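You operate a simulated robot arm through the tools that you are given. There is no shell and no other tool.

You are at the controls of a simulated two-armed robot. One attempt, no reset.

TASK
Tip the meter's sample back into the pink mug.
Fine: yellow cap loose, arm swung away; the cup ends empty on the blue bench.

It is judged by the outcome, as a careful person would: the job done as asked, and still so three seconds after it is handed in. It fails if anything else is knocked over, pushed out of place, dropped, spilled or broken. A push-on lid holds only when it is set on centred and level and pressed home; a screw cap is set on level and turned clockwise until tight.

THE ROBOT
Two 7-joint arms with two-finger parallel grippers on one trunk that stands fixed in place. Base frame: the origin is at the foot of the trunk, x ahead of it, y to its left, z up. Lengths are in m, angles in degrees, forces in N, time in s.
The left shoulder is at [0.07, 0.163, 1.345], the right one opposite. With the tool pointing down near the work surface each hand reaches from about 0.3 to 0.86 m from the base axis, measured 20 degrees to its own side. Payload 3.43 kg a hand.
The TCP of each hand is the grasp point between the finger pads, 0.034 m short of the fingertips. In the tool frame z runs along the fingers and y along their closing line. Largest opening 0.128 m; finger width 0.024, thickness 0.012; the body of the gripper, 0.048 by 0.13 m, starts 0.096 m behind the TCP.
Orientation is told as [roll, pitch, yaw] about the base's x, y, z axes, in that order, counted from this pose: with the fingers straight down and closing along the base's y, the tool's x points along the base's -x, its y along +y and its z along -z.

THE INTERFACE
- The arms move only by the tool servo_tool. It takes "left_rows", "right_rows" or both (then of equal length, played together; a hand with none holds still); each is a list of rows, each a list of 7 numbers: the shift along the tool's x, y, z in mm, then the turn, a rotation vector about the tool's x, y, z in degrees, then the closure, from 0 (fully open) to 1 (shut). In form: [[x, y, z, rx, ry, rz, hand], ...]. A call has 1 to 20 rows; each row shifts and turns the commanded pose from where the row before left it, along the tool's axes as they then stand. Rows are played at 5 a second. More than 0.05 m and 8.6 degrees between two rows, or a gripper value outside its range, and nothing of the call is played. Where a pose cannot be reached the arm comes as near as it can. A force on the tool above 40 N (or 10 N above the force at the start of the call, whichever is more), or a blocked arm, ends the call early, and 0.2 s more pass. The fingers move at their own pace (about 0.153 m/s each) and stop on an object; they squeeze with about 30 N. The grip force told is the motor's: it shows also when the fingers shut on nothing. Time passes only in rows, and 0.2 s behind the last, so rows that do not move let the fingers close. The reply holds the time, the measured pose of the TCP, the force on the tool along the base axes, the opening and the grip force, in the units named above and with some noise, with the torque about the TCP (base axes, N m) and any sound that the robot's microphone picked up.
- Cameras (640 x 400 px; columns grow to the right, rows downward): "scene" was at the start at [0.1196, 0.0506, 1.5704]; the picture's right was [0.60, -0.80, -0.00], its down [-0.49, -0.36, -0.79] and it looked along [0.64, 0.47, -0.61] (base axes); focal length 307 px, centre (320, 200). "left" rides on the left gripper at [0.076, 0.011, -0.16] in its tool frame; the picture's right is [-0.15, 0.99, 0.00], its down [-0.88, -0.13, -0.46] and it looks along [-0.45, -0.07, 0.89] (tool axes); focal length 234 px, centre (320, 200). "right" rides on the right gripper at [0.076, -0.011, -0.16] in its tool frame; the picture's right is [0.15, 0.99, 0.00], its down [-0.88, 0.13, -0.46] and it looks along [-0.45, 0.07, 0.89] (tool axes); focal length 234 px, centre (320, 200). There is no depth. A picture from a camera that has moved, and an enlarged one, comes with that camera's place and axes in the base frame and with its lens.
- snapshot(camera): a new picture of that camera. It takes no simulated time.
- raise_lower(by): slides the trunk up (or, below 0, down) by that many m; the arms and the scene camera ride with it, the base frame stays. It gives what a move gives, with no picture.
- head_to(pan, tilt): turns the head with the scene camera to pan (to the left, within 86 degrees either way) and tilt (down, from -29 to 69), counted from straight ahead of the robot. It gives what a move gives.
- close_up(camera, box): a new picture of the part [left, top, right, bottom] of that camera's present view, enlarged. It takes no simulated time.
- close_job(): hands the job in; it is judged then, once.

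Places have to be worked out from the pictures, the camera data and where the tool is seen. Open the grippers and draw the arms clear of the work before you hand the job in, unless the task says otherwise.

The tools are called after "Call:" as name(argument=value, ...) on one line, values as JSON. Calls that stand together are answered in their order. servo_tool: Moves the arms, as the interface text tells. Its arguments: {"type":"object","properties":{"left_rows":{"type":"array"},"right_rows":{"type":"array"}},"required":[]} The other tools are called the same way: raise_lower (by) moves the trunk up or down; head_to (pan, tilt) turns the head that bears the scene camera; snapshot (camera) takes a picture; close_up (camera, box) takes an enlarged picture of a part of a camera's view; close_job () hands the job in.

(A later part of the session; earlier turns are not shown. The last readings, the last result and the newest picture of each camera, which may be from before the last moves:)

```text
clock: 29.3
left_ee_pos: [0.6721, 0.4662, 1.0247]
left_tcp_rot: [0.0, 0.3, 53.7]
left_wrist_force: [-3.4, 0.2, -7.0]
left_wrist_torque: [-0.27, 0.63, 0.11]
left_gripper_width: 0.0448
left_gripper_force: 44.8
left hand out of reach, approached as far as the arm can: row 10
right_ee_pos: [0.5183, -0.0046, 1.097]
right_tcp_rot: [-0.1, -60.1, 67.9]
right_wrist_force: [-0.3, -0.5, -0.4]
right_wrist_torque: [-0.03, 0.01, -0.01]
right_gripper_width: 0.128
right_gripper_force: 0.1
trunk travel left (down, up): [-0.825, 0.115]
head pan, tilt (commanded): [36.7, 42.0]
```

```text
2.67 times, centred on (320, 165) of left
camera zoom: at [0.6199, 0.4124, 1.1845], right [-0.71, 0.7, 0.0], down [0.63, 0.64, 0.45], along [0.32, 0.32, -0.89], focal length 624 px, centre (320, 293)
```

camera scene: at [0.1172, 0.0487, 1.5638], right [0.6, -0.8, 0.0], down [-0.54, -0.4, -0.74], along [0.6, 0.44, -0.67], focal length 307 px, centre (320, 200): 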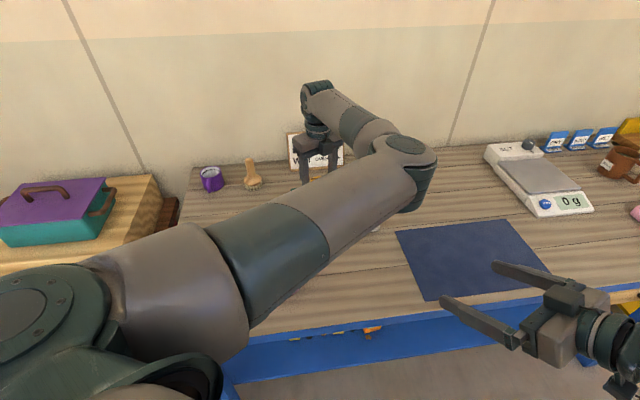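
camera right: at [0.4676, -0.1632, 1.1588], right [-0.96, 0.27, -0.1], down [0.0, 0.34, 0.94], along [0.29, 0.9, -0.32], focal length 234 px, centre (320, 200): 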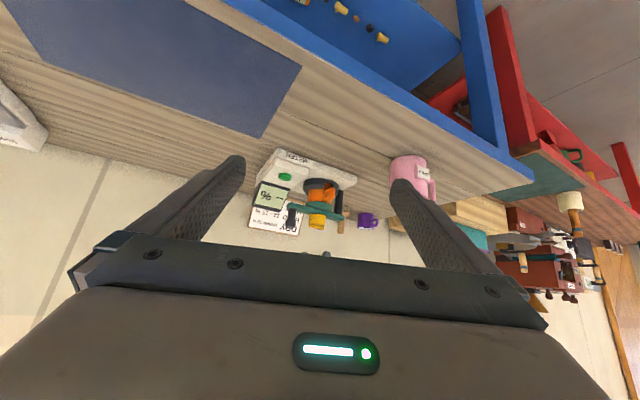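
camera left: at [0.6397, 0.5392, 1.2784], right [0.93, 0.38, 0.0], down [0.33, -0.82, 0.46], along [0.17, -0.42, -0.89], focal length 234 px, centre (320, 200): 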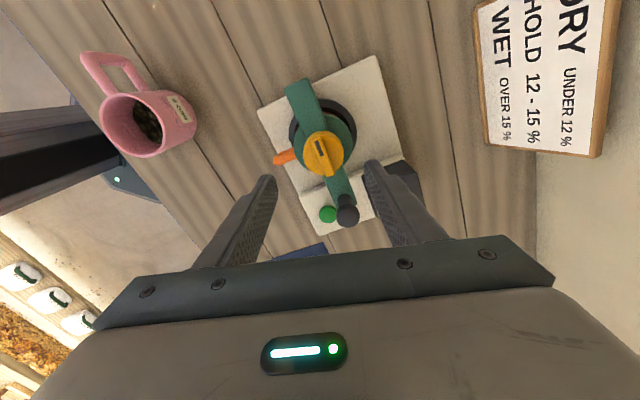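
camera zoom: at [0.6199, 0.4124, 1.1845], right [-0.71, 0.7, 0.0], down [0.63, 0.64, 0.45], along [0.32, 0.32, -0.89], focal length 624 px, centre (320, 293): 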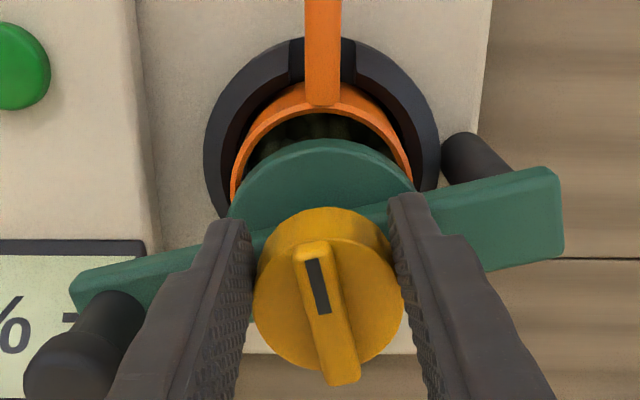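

The arm has come free: the cap slipped partly out of the fingers and the arm swung ~8° backward, uncovering part of the cup (the sample is visible inside), and the wrist hit its turning limit near +54°. I'll open and rise clear above the cap, then look.

Call:
servo_tool(left_rows=[[0, 0, 0, 0, 0, 0, 0.8], [0, 0, 0, 0, 0, 0, 0.4], [0, 0, 0, 0, 0, 0, 0.4], [0, 0, -20, 0, 0, 0, 0.4], [0, 0, -30, 0, 0, 0, 0.4], [0, 0, -20, 0, 0, 0, 0.4]])

Call:
close_up(camera="right", box=[260, 120, 370, 190])

Call:
close_up(camera="left", box=[200, 60, 440, 240])

```text
clock: 30.7
left_ee_pos: [0.6707, 0.4676, 1.0973]
left_tcp_rot: [-0.2, 0.0, 53.7]
left_wrist_force: [0.6, 0.1, -0.2]
left_wrist_torque: [0.03, -0.01, 0.03]
left_gripper_width: 0.0768
left_gripper_force: 0.0
right_ee_pos: [0.5183, -0.0036, 1.0978]
right_tcp_rot: [0.0, -60.0, 68.1]
right_wrist_force: [-0.4, -0.5, -0.2]
right_wrist_torque: [-0.01, 0.0, 0.04]
right_gripper_width: 0.1282
right_gripper_force: 0.0
trunk travel left (down, up): [-0.825, 0.115]
head pan, tilt (commanded): [36.7, 42.0]
```

```text
5.71 times, centred on (315, 155) of right
camera zoom: at [0.4639, -0.1726, 1.1108], right [-0.94, 0.3, -0.13], down [-0.1, 0.09, 0.99], along [0.31, 0.95, -0.05], focal length 1338 px, centre (349, 457)
```

zoom: 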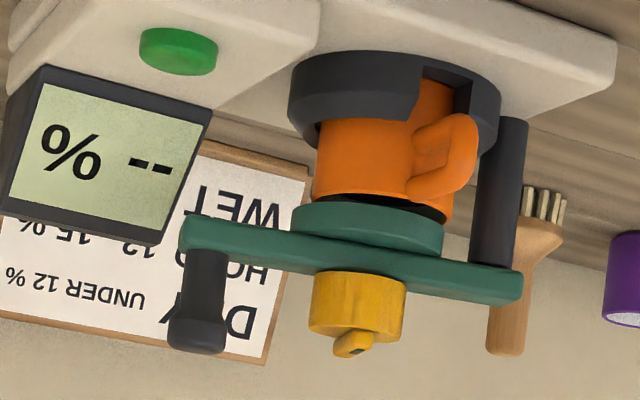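

```text
2.22 times, centred on (320, 150) of left
camera zoom: at [0.6188, 0.4132, 1.2567], right [-0.71, 0.7, 0.0], down [0.63, 0.63, 0.46], along [0.32, 0.32, -0.89], focal length 520 px, centre (320, 311)
```

zoom: 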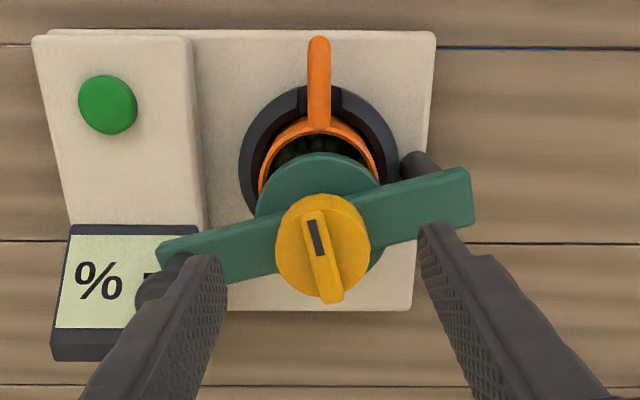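

The meter hasn't shifted; the arm has swung ~12° (cap now near (0.682, 0.478)). I'll re-orient the hand so the fingers straddle the cap across the arm, ready to sweep it round the post.

Call:
servo_tool(left_rows=[[0, 0, 0, 0, 0, 7.84, 0.5], [0, 0, 0, 0, 0, 7.84, 0.5], [0, 0, 0, 0, 0, 7.84, 0.5], [0, 0, 0, 0, 0, 7.84, 0.5], [0, 0, 0, 0, 0, 7.84, 0.5], [0, 0, 0, 0, 0, 7.84, 0.5], [0, 0, 0, 0, 0, 7.84, 0.5], [0, 0, 0, 0, 0, 7.84, 0.5], [0, 0, 0, 0, 0, 7.84, 0.5], [0, 0, 0, 0, 0, 7.84, 0.5], [0, 0, 0, 0, 0, 7.84, 0.5], [-3.5, 14.6, 0, 0, 0, 0, 0.5]])

Call:
close_up(camera="left", box=[200, 60, 440, 240])

```text
clock: 33.3
left_ee_pos: [0.6836, 0.4788, 1.0956]
left_tcp_rot: [-0.1, 0.0, -32.6]
left_wrist_force: [0.1, 0.1, -0.6]
left_wrist_torque: [0.0, -0.03, 0.01]
left_gripper_width: 0.0639
left_gripper_force: 0.1
right_ee_pos: [0.5189, -0.0026, 1.0971]
right_tcp_rot: [0.1, -60.1, 68.0]
right_wrist_force: [-0.8, -0.4, 0.2]
right_wrist_torque: [0.01, 0.0, -0.01]
right_gripper_width: 0.128
right_gripper_force: 0.0
trunk travel left (down, up): [-0.825, 0.115]
head pan, tilt (commanded): [36.7, 42.0]
```

```text
2.22 times, centred on (320, 150) of left
camera zoom: at [0.6275, 0.5299, 1.2552], right [0.66, 0.75, 0.0], down [0.67, -0.58, 0.46], along [0.34, -0.3, -0.89], focal length 520 px, centre (320, 311)
```

zoom: 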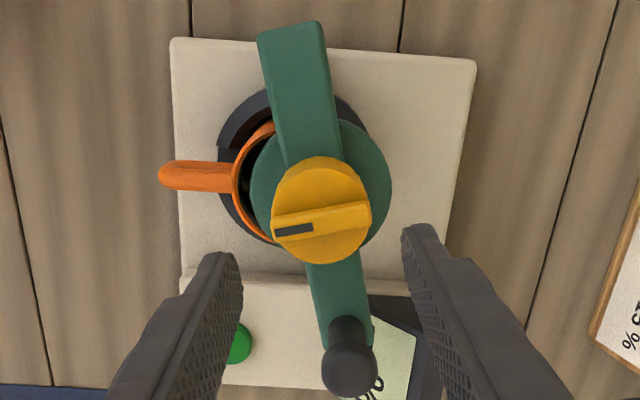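

The fingers straddle the cap squarely and the arm lines up with the tool. I'll descend so the tips sit just above the arm's top face (≈0.992).

Call:
servo_tool(left_rows=[[1, 0, 30, 0, 0, 0, 0.5], [1, 0, 25, 0, 0, 0, 0.5], [0, 0, 14, 0, 0, 0, 0.5]])

Call:
close_up(camera="right", box=[260, 120, 370, 190])

Call:
close_up(camera="left", box=[200, 60, 440, 240])

```text
clock: 34.1
left_ee_pos: [0.6811, 0.479, 1.0268]
left_tcp_rot: [0.1, 0.0, -32.6]
left_wrist_force: [0.5, -0.1, 0.3]
left_wrist_torque: [-0.01, -0.01, -0.05]
left_gripper_width: 0.0638
left_gripper_force: 0.1
right_ee_pos: [0.5183, -0.0045, 1.0973]
right_tcp_rot: [0.1, -59.9, 68.1]
right_wrist_force: [-0.1, -0.6, 0.5]
right_wrist_torque: [-0.01, 0.04, 0.0]
right_gripper_width: 0.128
right_gripper_force: 0.0
trunk travel left (down, up): [-0.825, 0.115]
head pan, tilt (commanded): [36.7, 42.0]
```

```text
5.71 times, centred on (315, 155) of right
camera zoom: at [0.4639, -0.1728, 1.1109], right [-0.94, 0.3, -0.13], down [-0.1, 0.09, 0.99], along [0.31, 0.95, -0.05], focal length 1338 px, centre (349, 457)
```

zoom: 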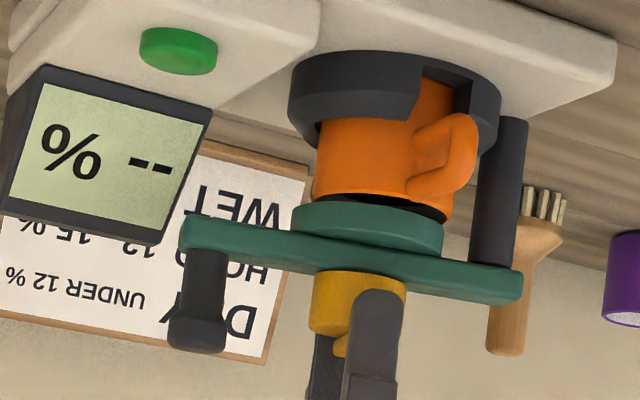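

```text
2.22 times, centred on (320, 150) of left
camera zoom: at [0.6246, 0.5294, 1.1872], right [0.66, 0.76, 0.0], down [0.67, -0.58, 0.46], along [0.34, -0.3, -0.89], focal length 520 px, centre (320, 311)
```

zoom: 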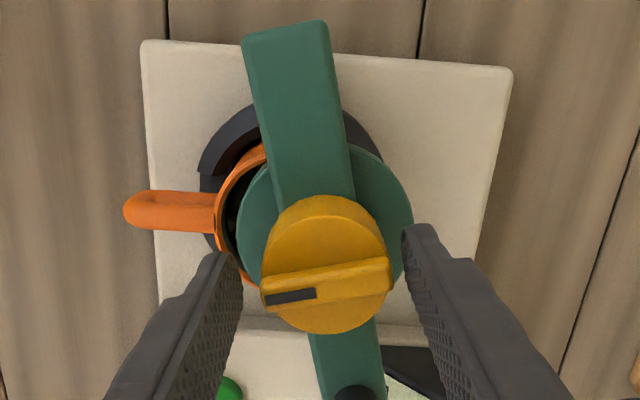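

Straddling with clearance. Now I'll sweep counter-clockwise about the post (radius ≈66 mm), 32° first, and check forces and pictures.

Call:
servo_tool(left_rows=[[0.64, 9.19, 0, 0, 0, -8, 0.5], [0.64, 9.19, 0, 0, 0, -8, 0.5], [0.64, 9.19, 0, 0, 0, -8, 0.5], [0.64, 9.19, 0, 0, 0, -8, 0.5]])

Call:
close_up(camera="right", box=[260, 120, 370, 190])

Call:
close_up(camera="left", box=[200, 60, 440, 240])

```text
clock: 35.1
left_ee_pos: [0.6903, 0.5153, 1.028]
left_tcp_rot: [-0.1, 0.0, -0.3]
left_wrist_force: [0.3, -1.2, 0.4]
left_wrist_torque: [0.01, 0.02, -0.05]
left_gripper_width: 0.0643
left_gripper_force: 0.2
right_ee_pos: [0.5181, -0.0038, 1.0979]
right_tcp_rot: [0.0, -60.0, 68.0]
right_wrist_force: [0.8, -0.3, 0.2]
right_wrist_torque: [-0.02, 0.02, 0.0]
right_gripper_width: 0.1281
right_gripper_force: 0.1
trunk travel left (down, up): [-0.825, 0.115]
head pan, tilt (commanded): [36.7, 42.0]
```

```text
5.71 times, centred on (315, 155) of right
camera zoom: at [0.464, -0.1722, 1.1109], right [-0.94, 0.3, -0.13], down [-0.1, 0.09, 0.99], along [0.31, 0.95, -0.05], focal length 1338 px, centre (349, 457)
```

zoom: 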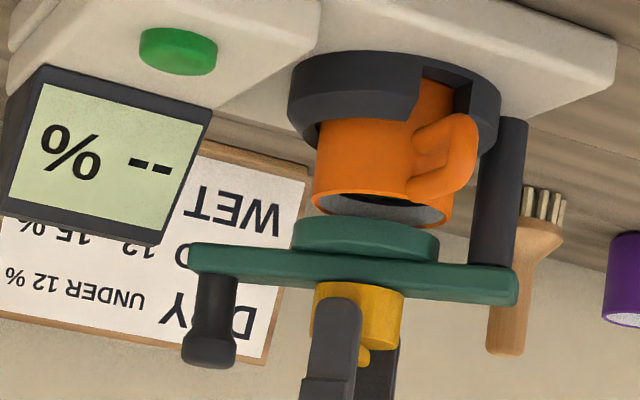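

```text
2.22 times, centred on (320, 150) of left
camera zoom: at [0.6168, 0.5273, 1.1866], right [0.15, 0.99, 0.0], down [0.88, -0.14, 0.46], along [0.45, -0.07, -0.89], focal length 520 px, centre (320, 311)
```

zoom: 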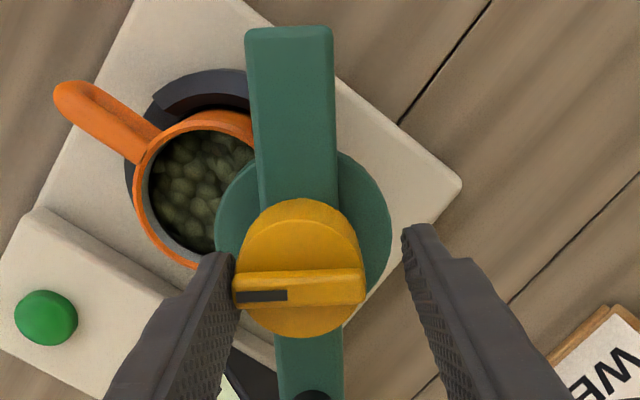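

The arm swings freely with ~1 N and the cup with its sample is coming into view. I'll continue the sweep another 40°.

Call:
servo_tool(left_rows=[[0.64, 9.19, 0, 0, 0, -8, 0.5], [0.64, 9.19, 0, 0, 0, -8, 0.5], [0.64, 9.19, 0, 0, 0, -8, 0.5], [0.64, 9.19, 0, 0, 0, -8, 0.5], [0.64, 9.19, 0, 0, 0, -8, 0.5]])

Call:
close_up(camera="right", box=[260, 120, 370, 190])

Call:
close_up(camera="left", box=[200, 60, 440, 240])

```text
clock: 36.3
left_ee_pos: [0.6754, 0.5566, 1.0266]
left_tcp_rot: [-0.1, 0.0, 39.6]
left_wrist_force: [0.4, -0.3, -0.2]
left_wrist_torque: [-0.01, 0.0, 0.04]
left_gripper_width: 0.0642
left_gripper_force: 0.2
right_ee_pos: [0.5185, -0.0031, 1.0989]
right_tcp_rot: [0.0, -60.1, 68.0]
right_wrist_force: [0.4, -0.8, 0.5]
right_wrist_torque: [-0.01, -0.02, -0.01]
right_gripper_width: 0.1281
right_gripper_force: 0.0
trunk travel left (down, up): [-0.825, 0.115]
head pan, tilt (commanded): [36.7, 42.0]
```

```text
5.71 times, centred on (315, 155) of right
camera zoom: at [0.464, -0.1724, 1.1109], right [-0.94, 0.3, -0.13], down [-0.1, 0.09, 0.99], along [0.31, 0.95, -0.05], focal length 1338 px, centre (349, 457)
```

zoom: 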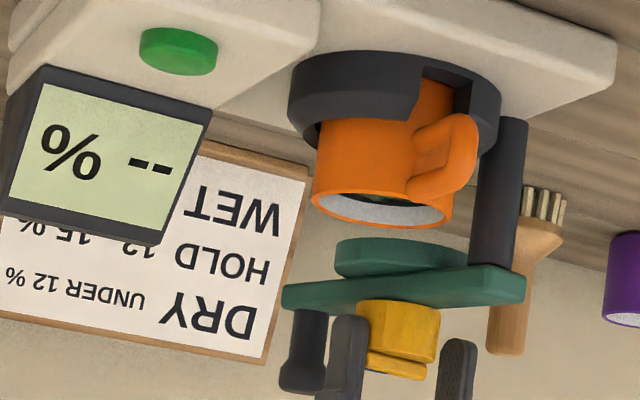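

```text
2.22 times, centred on (320, 150) of left
camera zoom: at [0.6124, 0.5174, 1.1865], right [-0.52, 0.86, 0.0], down [0.76, 0.46, 0.46], along [0.39, 0.24, -0.89], focal length 520 px, centre (320, 311)
```

zoom: 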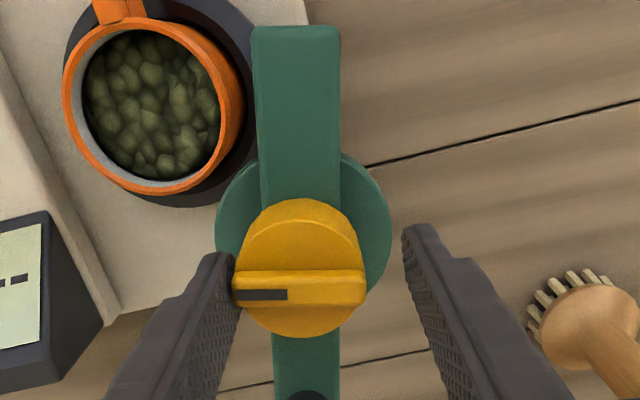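

The cup is fully uncovered and the sample visible. I'll push the arm another ~14° for good clearance, then rise straight up.

Call:
servo_tool(left_rows=[[0.64, 9.19, 0, 0, 0, -8, 0.5], [0.64, 9.19, 0, 0, 0, -4, 0.5], [0, 0, 0, 0, 0, 0, 0.5]])

Call:
close_up(camera="left", box=[160, 20, 480, 240])

```text
clock: 37.1
left_ee_pos: [0.6627, 0.5692, 1.0271]
left_tcp_rot: [0.0, -0.1, 51.5]
left_wrist_force: [-0.2, 0.6, 0.0]
left_wrist_torque: [0.01, 0.02, 0.0]
left_gripper_width: 0.0641
left_gripper_force: 0.1
right_ee_pos: [0.5192, -0.0045, 1.0983]
right_tcp_rot: [0.0, -60.0, 68.0]
right_wrist_force: [-0.7, -0.9, 0.2]
right_wrist_torque: [0.03, 0.04, 0.0]
right_gripper_width: 0.1277
right_gripper_force: 0.2
trunk travel left (down, up): [-0.825, 0.115]
head pan, tilt (commanded): [36.7, 42.0]
```

```text
1.82 times, centred on (320, 130) of left
camera zoom: at [0.6083, 0.5174, 1.187], right [-0.68, 0.73, 0.0], down [0.65, 0.61, 0.46], along [0.33, 0.31, -0.89], focal length 426 px, centre (320, 327)
```

zoom: 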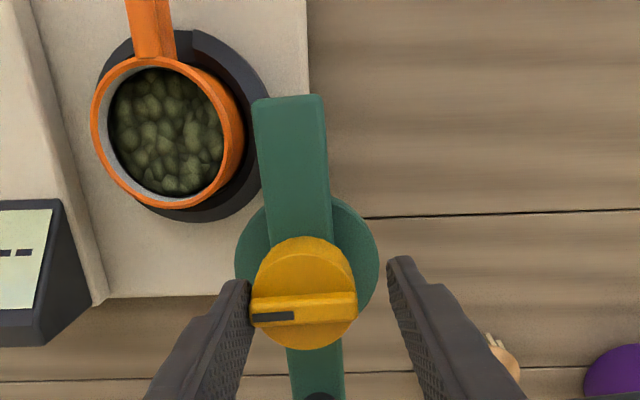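

The arm now points back out of the way and the cup is free. I'll back the finger off the cap and rise, while drawing the right hand back to give the left elbow room.

Call:
servo_tool(left_rows=[[0, -4, 0, 0, 0, 0, 0.5], [0, 0, -25, 0, 0, 0, 0.5], [0, 0, -35, 0, 0, 0, 0.5], [0, 0, -35, 0, 0, 0, 0.5], [0, 0, -35, 0, 0, 0, 0.5]], right_rows=[[18.5, -15, -32, 0, 0, 0, 0], [18.5, -15, -32, 0, 0, 0, 0], [18.5, -15, -32, 0, 0, 0, 0], [18.5, -15, -32, 0, 0, 0, 0], [18.5, -15, -32, 0, 0, 0, 0]])

Call:
snapshot(camera="left")

Call:
snapshot(camera="right")

```text
clock: 38.3
left_ee_pos: [0.6631, 0.5593, 1.1624]
left_tcp_rot: [0.0, -0.2, 51.4]
left_wrist_force: [-0.1, 0.2, 0.9]
left_wrist_torque: [0.05, -0.05, -0.02]
left_gripper_width: 0.0638
left_gripper_force: 0.0
right_ee_pos: [0.5164, -0.2063, 1.0996]
right_tcp_rot: [2.8, -60.6, 64.7]
right_wrist_force: [-0.5, -1.0, -0.2]
right_wrist_torque: [0.06, -0.17, 0.0]
right_gripper_width: 0.128
right_gripper_force: 0.2
trunk travel left (down, up): [-0.825, 0.115]
head pan, tilt (commanded): [36.7, 42.0]
```

```text
taken
camera left: at [0.6086, 0.5078, 1.3211], right [-0.68, 0.73, 0.0], down [0.65, 0.61, 0.46], along [0.34, 0.31, -0.89], focal length 234 px, centre (320, 200)
```

left: 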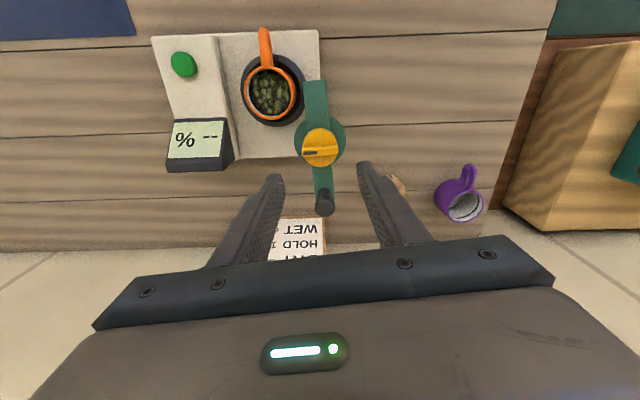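

```text
taken
camera right: at [0.4603, -0.3739, 1.1124], right [-0.94, 0.32, -0.1], down [-0.09, 0.07, 0.99], along [0.33, 0.94, -0.04], focal length 234 px, centre (320, 200)
```

right: 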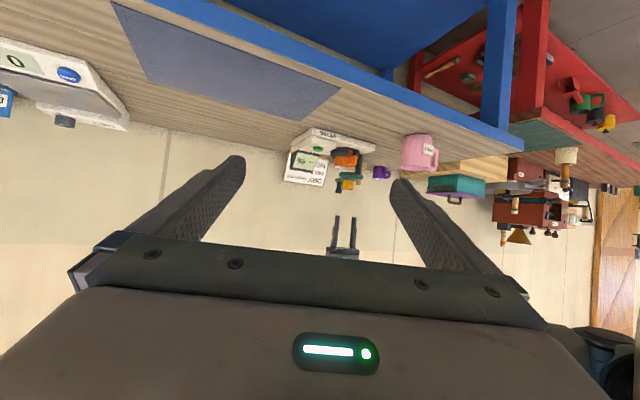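

Both views look good: arm folded back, cup and handle free. I'll move the left hand back over the front-right of the meter at height, yaw 45° to line up with the handle, then begin tilting.

Call:
servo_tool(left_rows=[[39.6, -10.1, 0, 0, 0, 0, 0.5], [39.6, -10.1, 0, 0, 0, 0, 0.5], [39.6, -10.1, 0, 0, 0, 0, 0.5], [39.6, -10.1, 0, 0, 0, 0, 0.5], [39.6, -10.1, 0, 0, 0, 6.4, 0.5], [0, 0, 30, 0, 0, 0, 0.5], [0, 0, 0, 0, -7.5, 0, 0.5], [0, 0, 0, 0, -7.5, 0, 0.5], [0, 0, 0, 0, -7.5, 0, 0.5]])

Call:
snapshot(camera="scene")

Call:
snapshot(camera="left")

Call:
snapshot(camera="right")

```text
clock: 40.3
left_ee_pos: [0.581, 0.3935, 1.1384]
left_tcp_rot: [-0.8, -23.7, 46.6]
left_wrist_force: [0.4, -0.1, 0.0]
left_wrist_torque: [-0.02, 0.01, -0.01]
left_gripper_width: 0.0643
left_gripper_force: 0.1
right_ee_pos: [0.5172, -0.2027, 1.0996]
right_tcp_rot: [-0.1, -60.1, 68.0]
right_wrist_force: [-0.1, 0.7, -0.3]
right_wrist_torque: [-0.03, -0.03, -0.02]
right_gripper_width: 0.1281
right_gripper_force: 0.1
trunk travel left (down, up): [-0.825, 0.115]
head pan, tilt (commanded): [36.7, 42.0]
```

```text
taken
camera scene: at [0.1168, 0.0498, 1.5639], right [0.6, -0.8, 0.0], down [-0.54, -0.4, -0.74], along [0.6, 0.44, -0.67], focal length 307 px, centre (320, 200)
```

scene: 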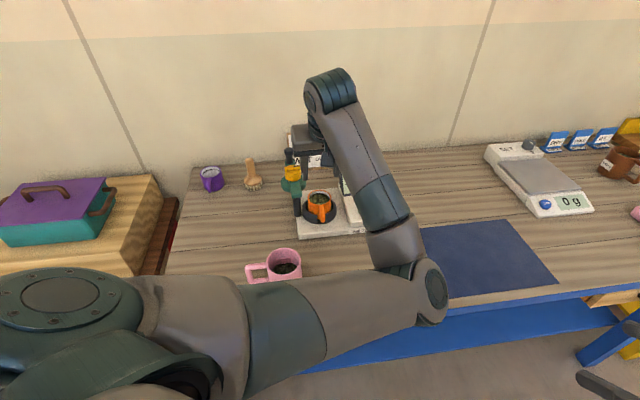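

```text
taken
camera left: at [0.4824, 0.3067, 1.2545], right [-0.62, 0.78, 0.05], down [0.52, 0.37, 0.77], along [0.59, 0.51, -0.63], focal length 234 px, centre (320, 200)
```

left: 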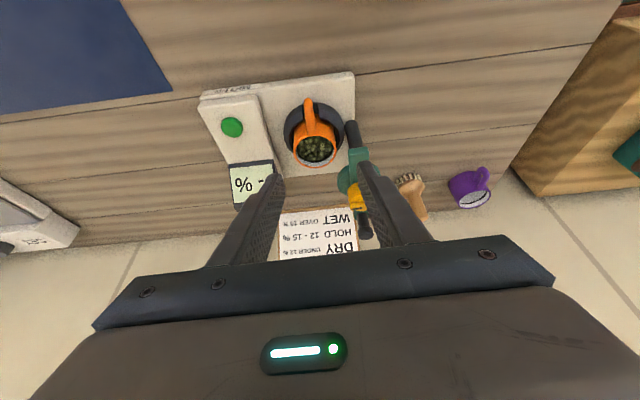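

```text
taken
camera right: at [0.4641, -0.371, 1.1126], right [-0.94, 0.3, -0.13], down [-0.1, 0.09, 0.99], along [0.31, 0.95, -0.05], focal length 234 px, centre (320, 200)
```

right: 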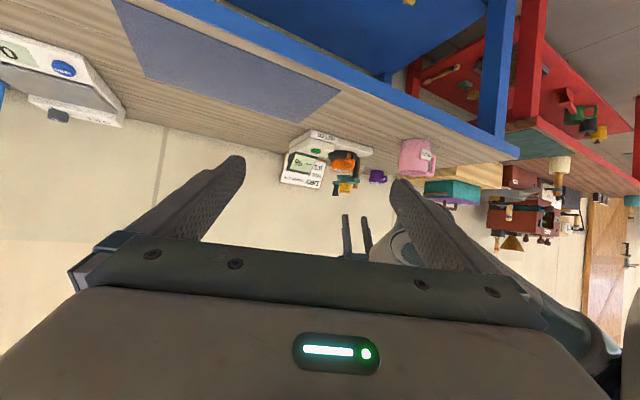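

The elbow has swung down to the right and the head camera now sees the meter and mug clearly. I'll let the hand settle and tilt further toward 45°.

Call:
servo_tool(left_rows=[[0, 0, 0, 0, 0, 0, 0.5], [0, 0, 0, 0, -7.5, 0, 0.5], [0, 0, 0, 0, -7.5, 0, 0.5], [0, 0, 0, 0, -7.5, 0, 0.5], [0, 0, 0, 0, 0, 0, 0.5], [0, 0, 0, 0, 0, 0, 0.5]])

Call:
snapshot(camera="scene")

Call:
close_up(camera="left", box=[200, 20, 440, 220])

```text
clock: 41.9
left_ee_pos: [0.5758, 0.4323, 1.1549]
left_tcp_rot: [3.1, -49.5, 46.9]
left_wrist_force: [-0.1, 0.0, -0.3]
left_wrist_torque: [0.01, -0.01, -0.05]
left_gripper_width: 0.0641
left_gripper_force: 0.2
right_ee_pos: [0.5184, -0.2036, 1.0996]
right_tcp_rot: [-0.2, -60.2, 68.1]
right_wrist_force: [0.1, 0.2, 0.4]
right_wrist_torque: [-0.02, 0.0, 0.03]
right_gripper_width: 0.1279
right_gripper_force: 0.2
trunk travel left (down, up): [-0.825, 0.115]
head pan, tilt (commanded): [36.7, 42.0]
stopped in row 6 (left hand): the arm was blocked; the commanded pose is now the measured one
```

```text
taken
camera scene: at [0.1169, 0.0487, 1.5638], right [0.6, -0.8, 0.0], down [-0.54, -0.4, -0.74], along [0.6, 0.44, -0.67], focal length 307 px, centre (320, 200)
```

scene: 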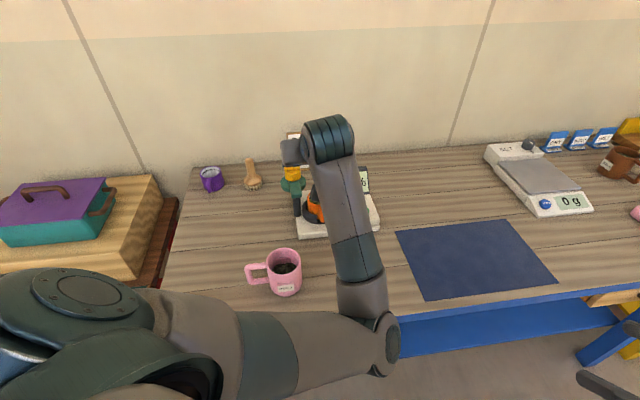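

```text
2.00 times, centred on (320, 120) of left
camera zoom: at [0.4592, 0.3102, 1.2014], right [-0.68, 0.72, 0.15], down [0.27, 0.06, 0.96], along [0.68, 0.7, -0.24], focal length 468 px, centre (320, 360)
```

zoom: 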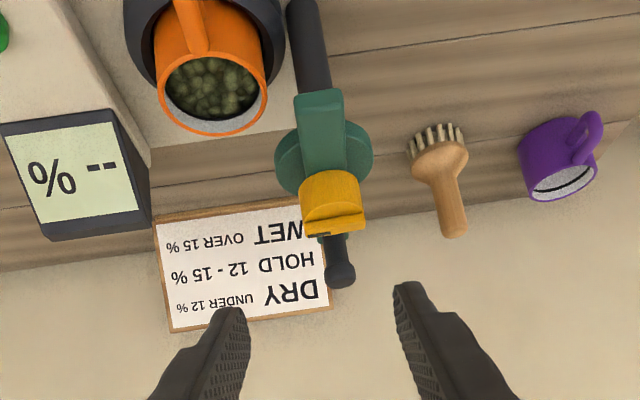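

The tilt stalled: the wrist is at its turning limit near yaw +45°. Rolling the hand 180° about its own axis gives the same pointing direction with the wrist mid-range (and the camera on top), so I'll do that here, well above everything.

Call:
servo_tool(left_rows=[[0, 0, 0, 0, 0, 8.5, 0.5], [0, 0, 0, 0, 0, 8.5, 0.5], [0, 0, 0, 0, 0, 8.5, 0.5], [0, 0, 0, 0, 0, 8.5, 0.5], [0, 0, 0, 0, 0, 8.5, 0.5], [0, 0, 0, 0, 0, 8.5, 0.5], [0, 0, 0, 0, 0, 8.5, 0.5], [0, 0, 0, 0, 0, 8.5, 0.5], [0, 0, 0, 0, 0, 8.5, 0.5], [0, 0, 0, 0, 0, 8.5, 0.5], [0, 0, 0, 0, 0, 8.5, 0.5]])

Call:
snapshot(camera="scene")

```text
clock: 44.5
left_ee_pos: [0.5644, 0.4733, 1.1701]
left_tcp_rot: [52.2, 7.1, -39.6]
left_wrist_force: [0.3, -0.4, -0.1]
left_wrist_torque: [0.0, -0.02, 0.02]
left_gripper_width: 0.0641
left_gripper_force: 0.1
right_ee_pos: [0.5198, -0.2045, 1.0978]
right_tcp_rot: [-0.2, -60.0, 68.1]
right_wrist_force: [0.0, 0.1, -0.8]
right_wrist_torque: [-0.02, 0.01, 0.01]
right_gripper_width: 0.1281
right_gripper_force: 0.1
trunk travel left (down, up): [-0.825, 0.115]
head pan, tilt (commanded): [36.7, 42.0]
stopped in row 11 (left hand): the arm was blocked; the commanded pose is now the measured one
```

```text
taken
camera scene: at [0.1171, 0.0487, 1.5638], right [0.6, -0.8, 0.0], down [-0.54, -0.4, -0.74], along [0.6, 0.44, -0.67], focal length 307 px, centre (320, 200)
```

scene: 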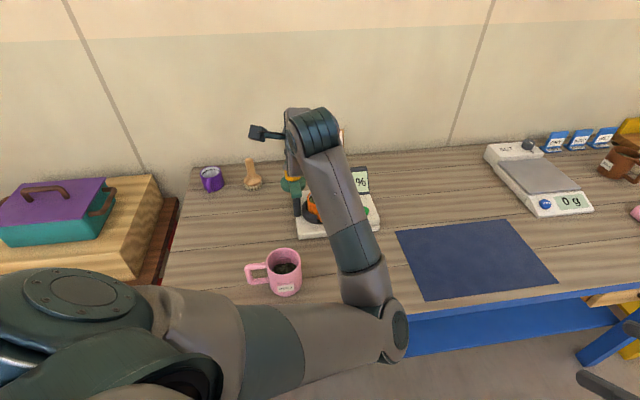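

The stall seems to come from the wrist being too close to the shoulder at this height (elbow fully bent), not the turning limit. Raising the trunk gives the arms room, so I'll raise it 0.11 m; nothing is held and both hands are clear.

Call:
raise_lower(by=0.11)

Call:
snapshot(camera="scene")

Call:
snapshot(camera="left")

```text
clock: 45.9
left_ee_pos: [0.5648, 0.4725, 1.2784]
left_tcp_rot: [52.2, 7.0, -39.6]
left_wrist_force: [0.1, 0.2, 0.1]
left_wrist_torque: [0.0, 0.0, 0.01]
left_gripper_width: 0.0638
left_gripper_force: 0.1
right_ee_pos: [0.5182, -0.2031, 1.2091]
right_tcp_rot: [0.0, -60.2, 67.9]
right_wrist_force: [0.6, -0.7, 0.0]
right_wrist_torque: [-0.01, 0.01, 0.0]
right_gripper_width: 0.1279
right_gripper_force: 0.2
trunk travel left (down, up): [-0.935, 0.005]
head pan, tilt (commanded): [36.7, 42.0]
```

```text
taken
camera scene: at [0.1174, 0.0485, 1.6737], right [0.6, -0.8, 0.0], down [-0.54, -0.4, -0.74], along [0.6, 0.44, -0.67], focal length 307 px, centre (320, 200)
```

scene: 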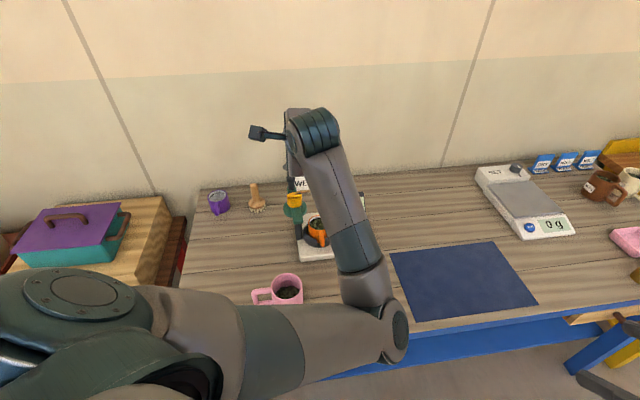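

```text
taken
camera left: at [0.4419, 0.4211, 1.3942], right [0.57, 0.31, 0.76], down [0.41, -0.91, 0.07], along [0.71, 0.27, -0.65], focal length 234 px, centre (320, 200)
```

left: 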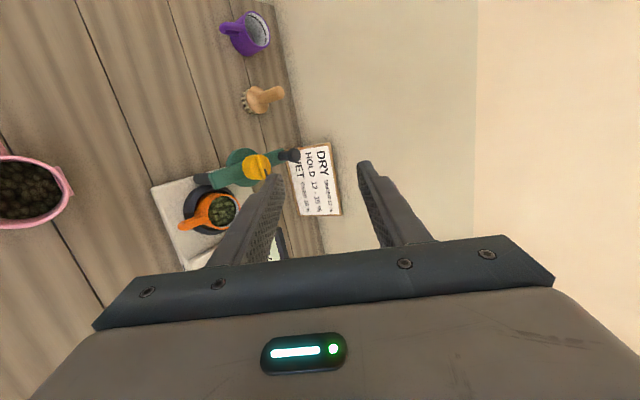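

The head view is clear. I'll move the left hand down/outward a little, then finish the roll so the fingers point forward-left (45°) and 45° down with the camera on top.

Call:
servo_tool(left_rows=[[-11.6, -38.1, 19.8, 0, 0, 0, 0.5], [-11.6, -38.1, 19.8, 0, 0, 0, 0.5], [-11.6, -38.1, 19.8, 0, 0, 0, 0.5], [0, 0, 0, -0.134, -1.103, 8.0, 0.5], [0, 0, 0, -0.134, -1.103, 8.0, 0.5], [0, 0, 0, -0.134, -1.103, 8.0, 0.5], [0, 0, 0, -0.134, -1.103, 8.0, 0.5], [0, 0, 0, -0.134, -1.103, 8.0, 0.5], [0, 0, 0, -0.134, -1.103, 8.0, 0.5], [0, 0, 0, -0.134, -1.103, 8.0, 0.5], [0, 0, 0, -0.134, -1.103, 8.0, 0.5], [0, 0, 0, -0.134, -1.103, 8.0, 0.5], [0, 0, 0, -0.134, -1.103, 8.0, 0.5], [0, 0, 0, -0.134, -1.103, 8.0, 0.5], [0, 0, 0, 0, 0, 0, 0.5]])

Call:
snapshot(camera="scene")

Call:
snapshot(camera="left")

```text
clock: 46.7
left_ee_pos: [0.5571, 0.519, 1.213]
left_tcp_rot: [59.5, 9.7, -34.1]
left_wrist_force: [-0.1, -0.2, -0.3]
left_wrist_torque: [-0.01, 0.01, -0.01]
left_gripper_width: 0.064
left_gripper_force: 0.0
right_ee_pos: [0.5189, -0.2043, 1.2091]
right_tcp_rot: [-0.2, -60.2, 68.2]
right_wrist_force: [-0.3, -1.1, -0.6]
right_wrist_torque: [0.01, 0.01, 0.02]
right_gripper_width: 0.1282
right_gripper_force: 0.1
trunk travel left (down, up): [-0.935, 0.005]
head pan, tilt (commanded): [36.7, 42.0]
stopped in row 3 (left hand): the arm was blocked; the commanded pose is now the measured one
```

```text
taken
camera scene: at [0.1165, 0.049, 1.6739], right [0.6, -0.8, 0.0], down [-0.54, -0.4, -0.74], along [0.6, 0.44, -0.67], focal length 307 px, centre (320, 200)
```

scene: 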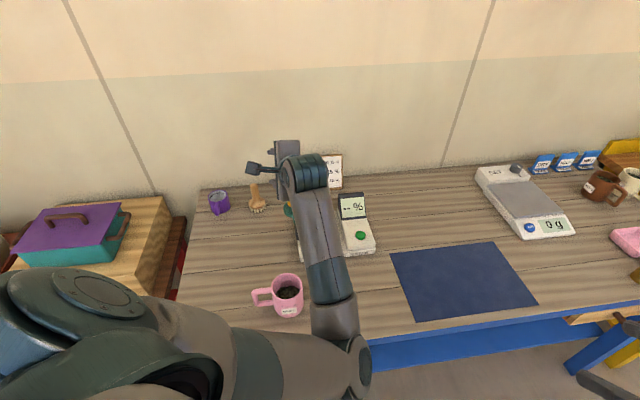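

```text
taken
camera left: at [0.435, 0.4436, 1.3162], right [0.52, 0.26, 0.82], down [0.48, -0.88, -0.03], along [0.71, 0.41, -0.58], focal length 234 px, centre (320, 200)
```

left: 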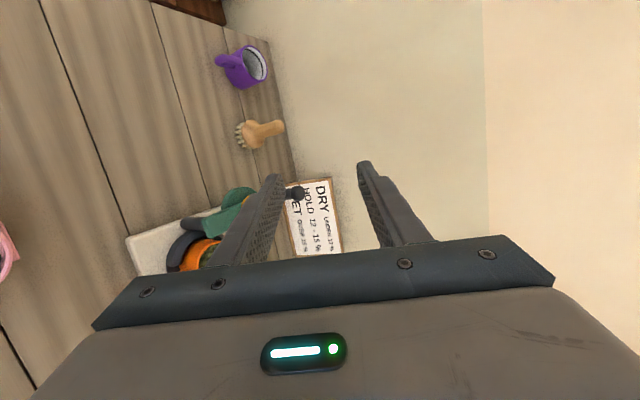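

Still stalled; the arm's elbow is folded into an awkward posture. I'll un-tilt the hand to vertical here (roll about tool x back to zero) to get the arm back into a comfortable shape before re-approaching.

Call:
servo_tool(left_rows=[[0, 0, 0, 8.4, 0, 0, 0.5], [0, 0, 0, 8.4, 0, 0, 0.5], [0, 0, 0, 8.4, 0, 0, 0.5], [0, 0, 0, 8.4, 0, 0, 0.5], [0, 0, 0, 8.4, 0, 0, 0.5], [0, 0, 0, 8.4, 0, 0, 0.5], [0, 0, 0, 8.4, 0, 0, 0.5]])

Call:
snapshot(camera="scene")

```text
clock: 48.3
left_ee_pos: [0.5581, 0.519, 1.2124]
left_tcp_rot: [0.3, 9.6, -34.2]
left_wrist_force: [0.8, -0.2, -0.4]
left_wrist_torque: [-0.01, -0.01, -0.03]
left_gripper_width: 0.064
left_gripper_force: 0.0
right_ee_pos: [0.5201, -0.202, 1.2079]
right_tcp_rot: [-0.1, -60.0, 68.1]
right_wrist_force: [-0.4, 0.8, -0.6]
right_wrist_torque: [0.01, -0.05, 0.0]
right_gripper_width: 0.128
right_gripper_force: 0.2
trunk travel left (down, up): [-0.935, 0.005]
head pan, tilt (commanded): [36.7, 42.0]
```

```text
taken
camera scene: at [0.1178, 0.0501, 1.6737], right [0.6, -0.8, 0.0], down [-0.54, -0.4, -0.74], along [0.6, 0.44, -0.67], focal length 307 px, centre (320, 200)
```

scene: 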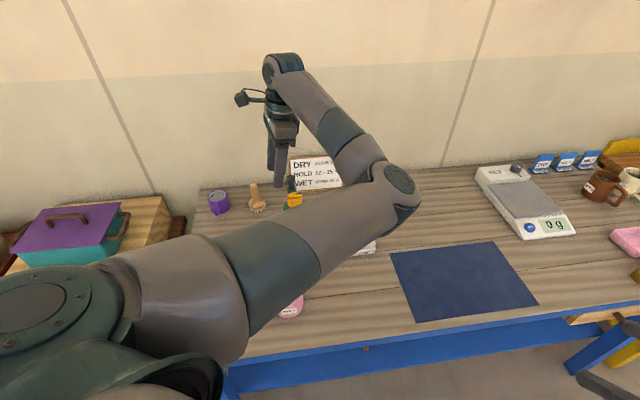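

The arm is back in a good posture with the tool vertical (yaw −34°). I'll level it and turn on to yaw −135° here to test that the wrist can hold the flipped orientation.

Call:
servo_tool(left_rows=[[0, 0, 0, 0, -4.8, 0, 0.5], [0, 0, 0, 0, -4.8, 0, 0.5], [0, 0, 0, 0, 0, 8.4, 0.5], [0, 0, 0, 0, 0, 8.4, 0.5], [0, 0, 0, 0, 0, 8.4, 0.5], [0, 0, 0, 0, 0, 8.4, 0.5], [0, 0, 0, 0, 0, 8.4, 0.5], [0, 0, 0, 0, 0, 8.4, 0.5], [0, 0, 0, 0, 0, 8.4, 0.5], [0, 0, 0, 0, 0, 8.4, 0.5], [0, 0, 0, 0, 0, 8.4, 0.5], [0, 0, 0, 0, 0, 8.4, 0.5], [0, 0, 0, 0, 0, 8.4, 0.5], [0, 0, 0, 0, 0, 8.4, 0.5]])

Call:
snapshot(camera="scene")

Call:
snapshot(camera="left")

```text
clock: 51.3
left_ee_pos: [0.5587, 0.5178, 1.2128]
left_tcp_rot: [0.0, 0.4, -135.2]
left_wrist_force: [-0.9, -0.2, -0.2]
left_wrist_torque: [0.01, 0.03, 0.01]
left_gripper_width: 0.0641
left_gripper_force: 0.1
right_ee_pos: [0.5194, -0.2035, 1.2086]
right_tcp_rot: [-0.1, -60.1, 68.2]
right_wrist_force: [0.1, -1.3, 0.3]
right_wrist_torque: [-0.01, -0.02, 0.0]
right_gripper_width: 0.1279
right_gripper_force: 0.0
trunk travel left (down, up): [-0.935, 0.005]
head pan, tilt (commanded): [36.7, 42.0]
```

```text
taken
camera scene: at [0.1172, 0.0487, 1.6738], right [0.6, -0.8, 0.0], down [-0.54, -0.4, -0.74], along [0.6, 0.44, -0.67], focal length 307 px, centre (320, 200)
```

scene: 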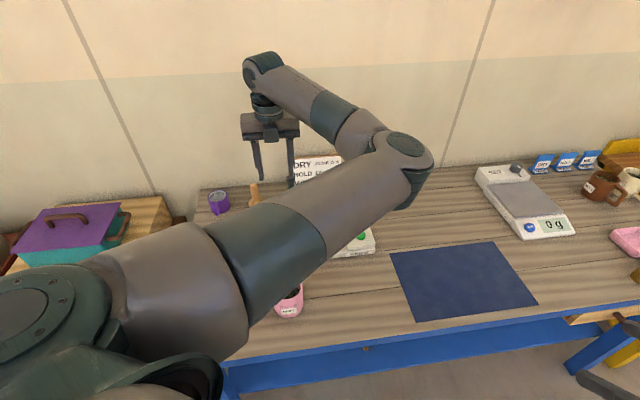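

```text
taken
camera left: at [0.6196, 0.5628, 1.3732], right [0.59, -0.8, 0.0], down [-0.72, -0.53, 0.45], along [-0.36, -0.26, -0.89], focal length 234 px, centre (320, 200)
```

left: 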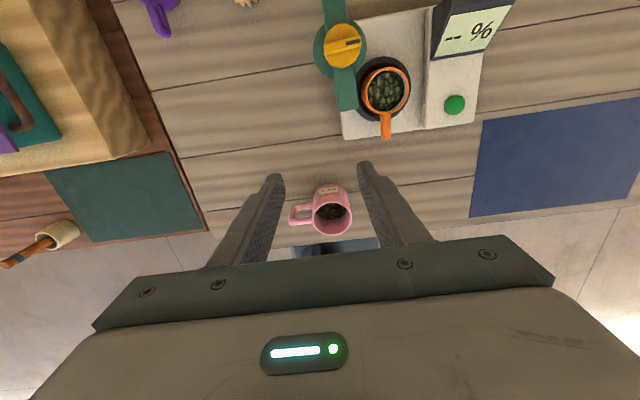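

Yaw −135° works with the wrist comfortable, and the camera now looks back over the mug and meter. I'll go down to a point in front of the handle at safe height and then tilt the fingers forward.

Call:
servo_tool(left_rows=[[-18.7, 23.2, 32, 0, 0, 0, 0.5], [-18.7, 23.2, 32, 0, 0, 0, 0.5], [-18.7, 23.2, 32, 0, 0, 0, 0.5], [-18.7, 23.2, 32, 0, 0, 0, 0.5], [-18.7, 23.2, 32, 0, 0, 0, 0.5], [0, 0, 0, 0, 7.5, 0, 0.5], [0, 0, 0, 0, 7.5, 0, 0.5], [0, 0, 0, 0, 7.5, 0, 0.5], [0, 0, 0, 0, 0, 0, 0.5]])

Call:
snapshot(camera="scene")

Call:
snapshot(camera="left")

```text
clock: 53.5
left_ee_pos: [0.5742, 0.451, 1.0872]
left_tcp_rot: [-3.4, 29.0, -132.2]
left_wrist_force: [0.7, 0.1, -0.3]
left_wrist_torque: [-0.01, -0.05, 0.0]
left_gripper_width: 0.064
left_gripper_force: 0.1
right_ee_pos: [0.5201, -0.2036, 1.2089]
right_tcp_rot: [-0.1, -60.1, 68.1]
right_wrist_force: [0.0, -0.2, -0.7]
right_wrist_torque: [0.01, -0.01, -0.03]
right_gripper_width: 0.1281
right_gripper_force: 0.1
trunk travel left (down, up): [-0.935, 0.005]
head pan, tilt (commanded): [36.7, 42.0]
stopped in row 9 (left hand): the arm was blocked; the commanded pose is now the measured one
```

```text
taken
camera scene: at [0.1173, 0.0483, 1.6738], right [0.6, -0.8, 0.0], down [-0.54, -0.4, -0.74], along [0.6, 0.44, -0.67], focal length 307 px, centre (320, 200)
```

scene: 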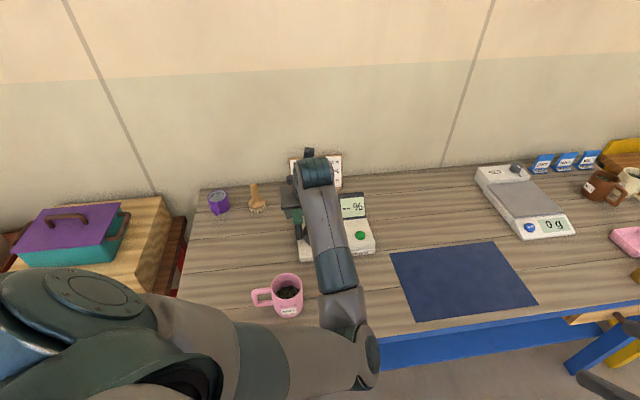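

```text
taken
camera left: at [0.5836, 0.4297, 1.263], right [0.67, -0.74, -0.12], down [-0.74, -0.67, -0.02], along [-0.06, 0.1, -0.99], focal length 234 px, centre (320, 200)
```

left: 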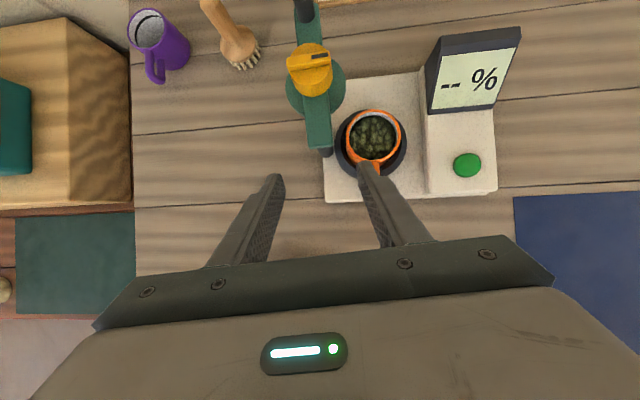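

The left arm can't hold this tilt here, but the cup's handle points straight toward the right shoulder, so the right arm is the natural one for lifting and pouring. I'll raise and un-tilt the left hand and draw it away to its own side.

Call:
servo_tool(left_rows=[[16, 0, -29, 0, 0, 0, 0.5], [16, 0, -29, 0, 0, 0, 0.5], [16, 0, -29, 0, 0, 0, 0.5], [0, 0, 0, 0, -7.3, 0, 0.5], [0, 0, 0, 0, -7.3, 0, 0.5], [0, 0, 0, 0, -7.3, 0, 0.5], [0, 0, 0, 0, -7.3, 0, 0.5], [0, 0, 0, 0, 0, -8.5, 0.5], [0, 0, 0, 0, 0, -8.5, 0.5], [0, 0, 0, 0, 0, -8.5, 0.5], [0, 0, 0, 0, 0, -8.5, 0.5], [0, 0, 0, 0, 0, -8.5, 0.5], [0, 0, 0, 0, 0, 0, 0.5]])

Call:
snapshot(camera="scene")

```text
clock: 56.3
left_ee_pos: [0.5779, 0.4436, 1.1848]
left_tcp_rot: [-2.3, 1.5, -88.1]
left_wrist_force: [-0.1, 0.8, 0.0]
left_wrist_torque: [0.01, 0.01, -0.03]
left_gripper_width: 0.0643
left_gripper_force: 0.0
right_ee_pos: [0.5189, -0.2034, 1.2086]
right_tcp_rot: [-0.2, -60.1, 68.2]
right_wrist_force: [-0.4, -0.7, 0.1]
right_wrist_torque: [0.0, -0.01, -0.02]
right_gripper_width: 0.128
right_gripper_force: 0.0
trunk travel left (down, up): [-0.935, 0.005]
head pan, tilt (commanded): [36.7, 42.0]
```

```text
taken
camera scene: at [0.1173, 0.0488, 1.6738], right [0.6, -0.8, 0.0], down [-0.54, -0.4, -0.74], along [0.6, 0.44, -0.67], focal length 307 px, centre (320, 200)
```

scene: 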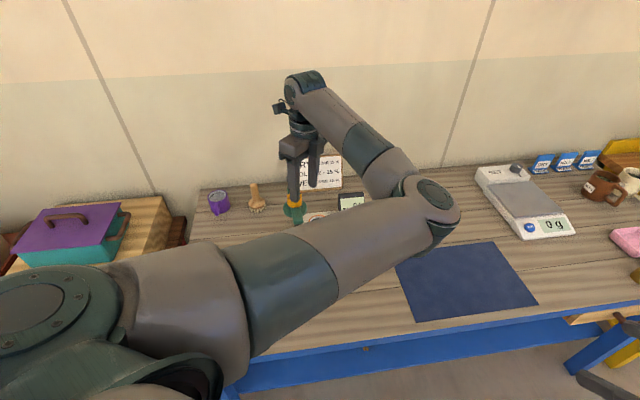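

Left hand is vertical again. I'll take it up and away to the left, keeping it turned so its camera looks back toward the mug.

Call:
servo_tool(left_rows=[[0, 0, -40, 0, 0, 0, 0.5], [0, 0, -40, 0, 0, 0, 0.5], [33, -22, -12, 0, 0, 0, 0.3], [33, -22, -12, 0, 0, 0, 0.3], [33, -22, -12, 0, 0, 0, 0.3], [33, -22, -12, 0, 0, 0, 0.3], [33, -22, -12, 0, 0, 0, 0.3], [33, -22, -12, 0, 0, 0, 0.3], [33, -22, -12, 0, 0, 0, 0.3], [33, -22, -12, 0, 0, 0, 0.3], [33, -22, -12, 0, 0, 0, 0.3], [33, -22, -12, 0, 0, 0, 0.3], [0, 0, 0, 0, 0, 0, 0.3]])

Call:
snapshot(camera="scene")

Call:
snapshot(camera="left")

```text
clock: 59.1
left_ee_pos: [0.3576, 0.7614, 1.4014]
left_tcp_rot: [-2.4, 1.5, -88.3]
left_wrist_force: [-0.5, -0.4, 0.2]
left_wrist_torque: [0.0, 0.05, 0.0]
left_gripper_width: 0.0898
left_gripper_force: 0.1
right_ee_pos: [0.5193, -0.2029, 1.2098]
right_tcp_rot: [0.0, -60.1, 68.0]
right_wrist_force: [-0.2, -0.7, 0.2]
right_wrist_torque: [0.02, 0.0, 0.01]
right_gripper_width: 0.128
right_gripper_force: 0.2
trunk travel left (down, up): [-0.935, 0.005]
head pan, tilt (commanded): [36.7, 42.0]
```

```text
taken
camera scene: at [0.1176, 0.0483, 1.6738], right [0.6, -0.8, 0.0], down [-0.54, -0.4, -0.74], along [0.6, 0.44, -0.67], focal length 307 px, centre (320, 200)
```

scene: 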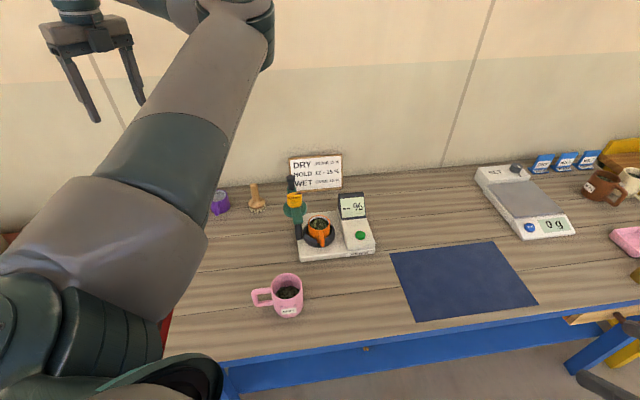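

```text
taken
camera left: at [0.3753, 0.834, 1.562], right [0.99, -0.12, -0.04], down [-0.08, -0.9, 0.44], along [-0.09, -0.43, -0.9], focal length 234 px, centre (320, 200)
```

left: 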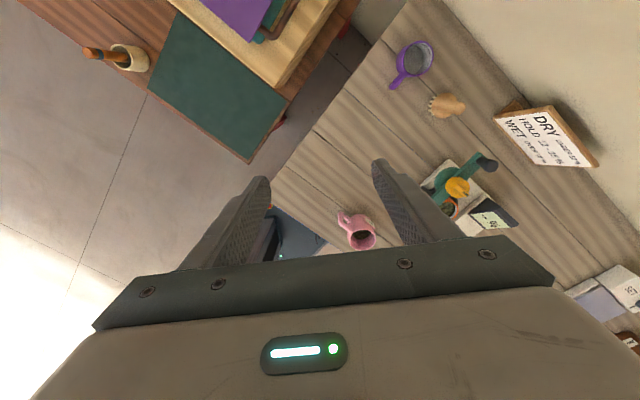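

The head camera now has a clear view of the cup, mug and mat, with the left arm well out of the way. I'll zoom here, then lower the trunk back by 0.11 m for the right arm's reach and zoom again for triangulation.

Call:
close_up(camera="scene", box=[240, 170, 400, 330])

Call:
raise_lower(by=-0.11)

Call:
close_up(camera="scene", box=[240, 150, 400, 310])

Call:
snapshot(camera="scene")

```text
2.50 times, centred on (320, 250) of scene
camera zoom: at [0.1176, 0.0483, 1.6738], right [0.6, -0.8, 0.0], down [-0.54, -0.4, -0.74], along [0.6, 0.44, -0.67], focal length 768 px, centre (320, 75)
```

zoom: 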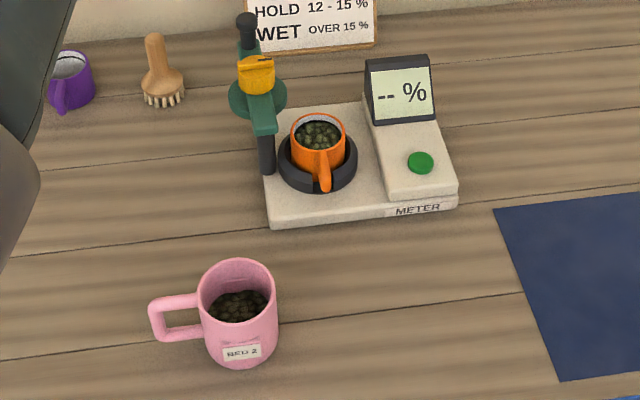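

```text
clock: 60.5
left_ee_pos: [0.3576, 0.7607, 1.2915]
left_tcp_rot: [-2.3, 1.4, -88.1]
left_wrist_force: [0.7, -0.2, -0.6]
left_wrist_torque: [0.01, 0.0, 0.02]
left_gripper_width: 0.0899
left_gripper_force: 0.0
right_ee_pos: [0.5183, -0.2028, 1.099]
right_tcp_rot: [-0.1, -60.1, 68.0]
right_wrist_force: [0.0, -0.6, -0.2]
right_wrist_torque: [-0.01, 0.02, -0.01]
right_gripper_width: 0.1279
right_gripper_force: 0.1
trunk travel left (down, up): [-0.825, 0.115]
head pan, tilt (commanded): [36.7, 42.0]
```

```text
2.50 times, centred on (320, 230) of scene
camera zoom: at [0.1169, 0.0486, 1.5639], right [0.6, -0.8, 0.0], down [-0.54, -0.4, -0.74], along [0.6, 0.44, -0.67], focal length 768 px, centre (320, 125)
```

zoom: 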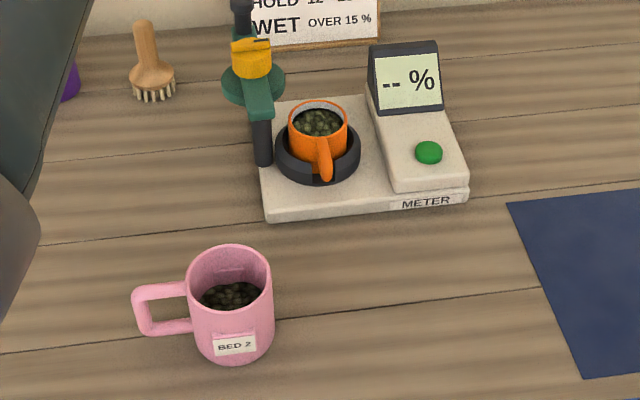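

```text
taken
camera scene: at [0.1169, 0.0486, 1.5639], right [0.6, -0.8, 0.0], down [-0.54, -0.4, -0.74], along [0.6, 0.44, -0.67], focal length 307 px, centre (320, 200)
```

scene: 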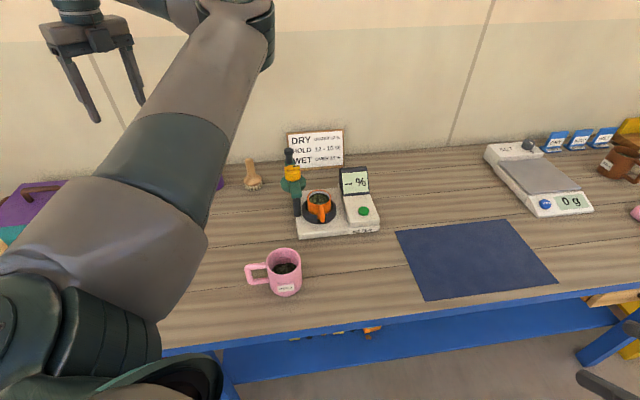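

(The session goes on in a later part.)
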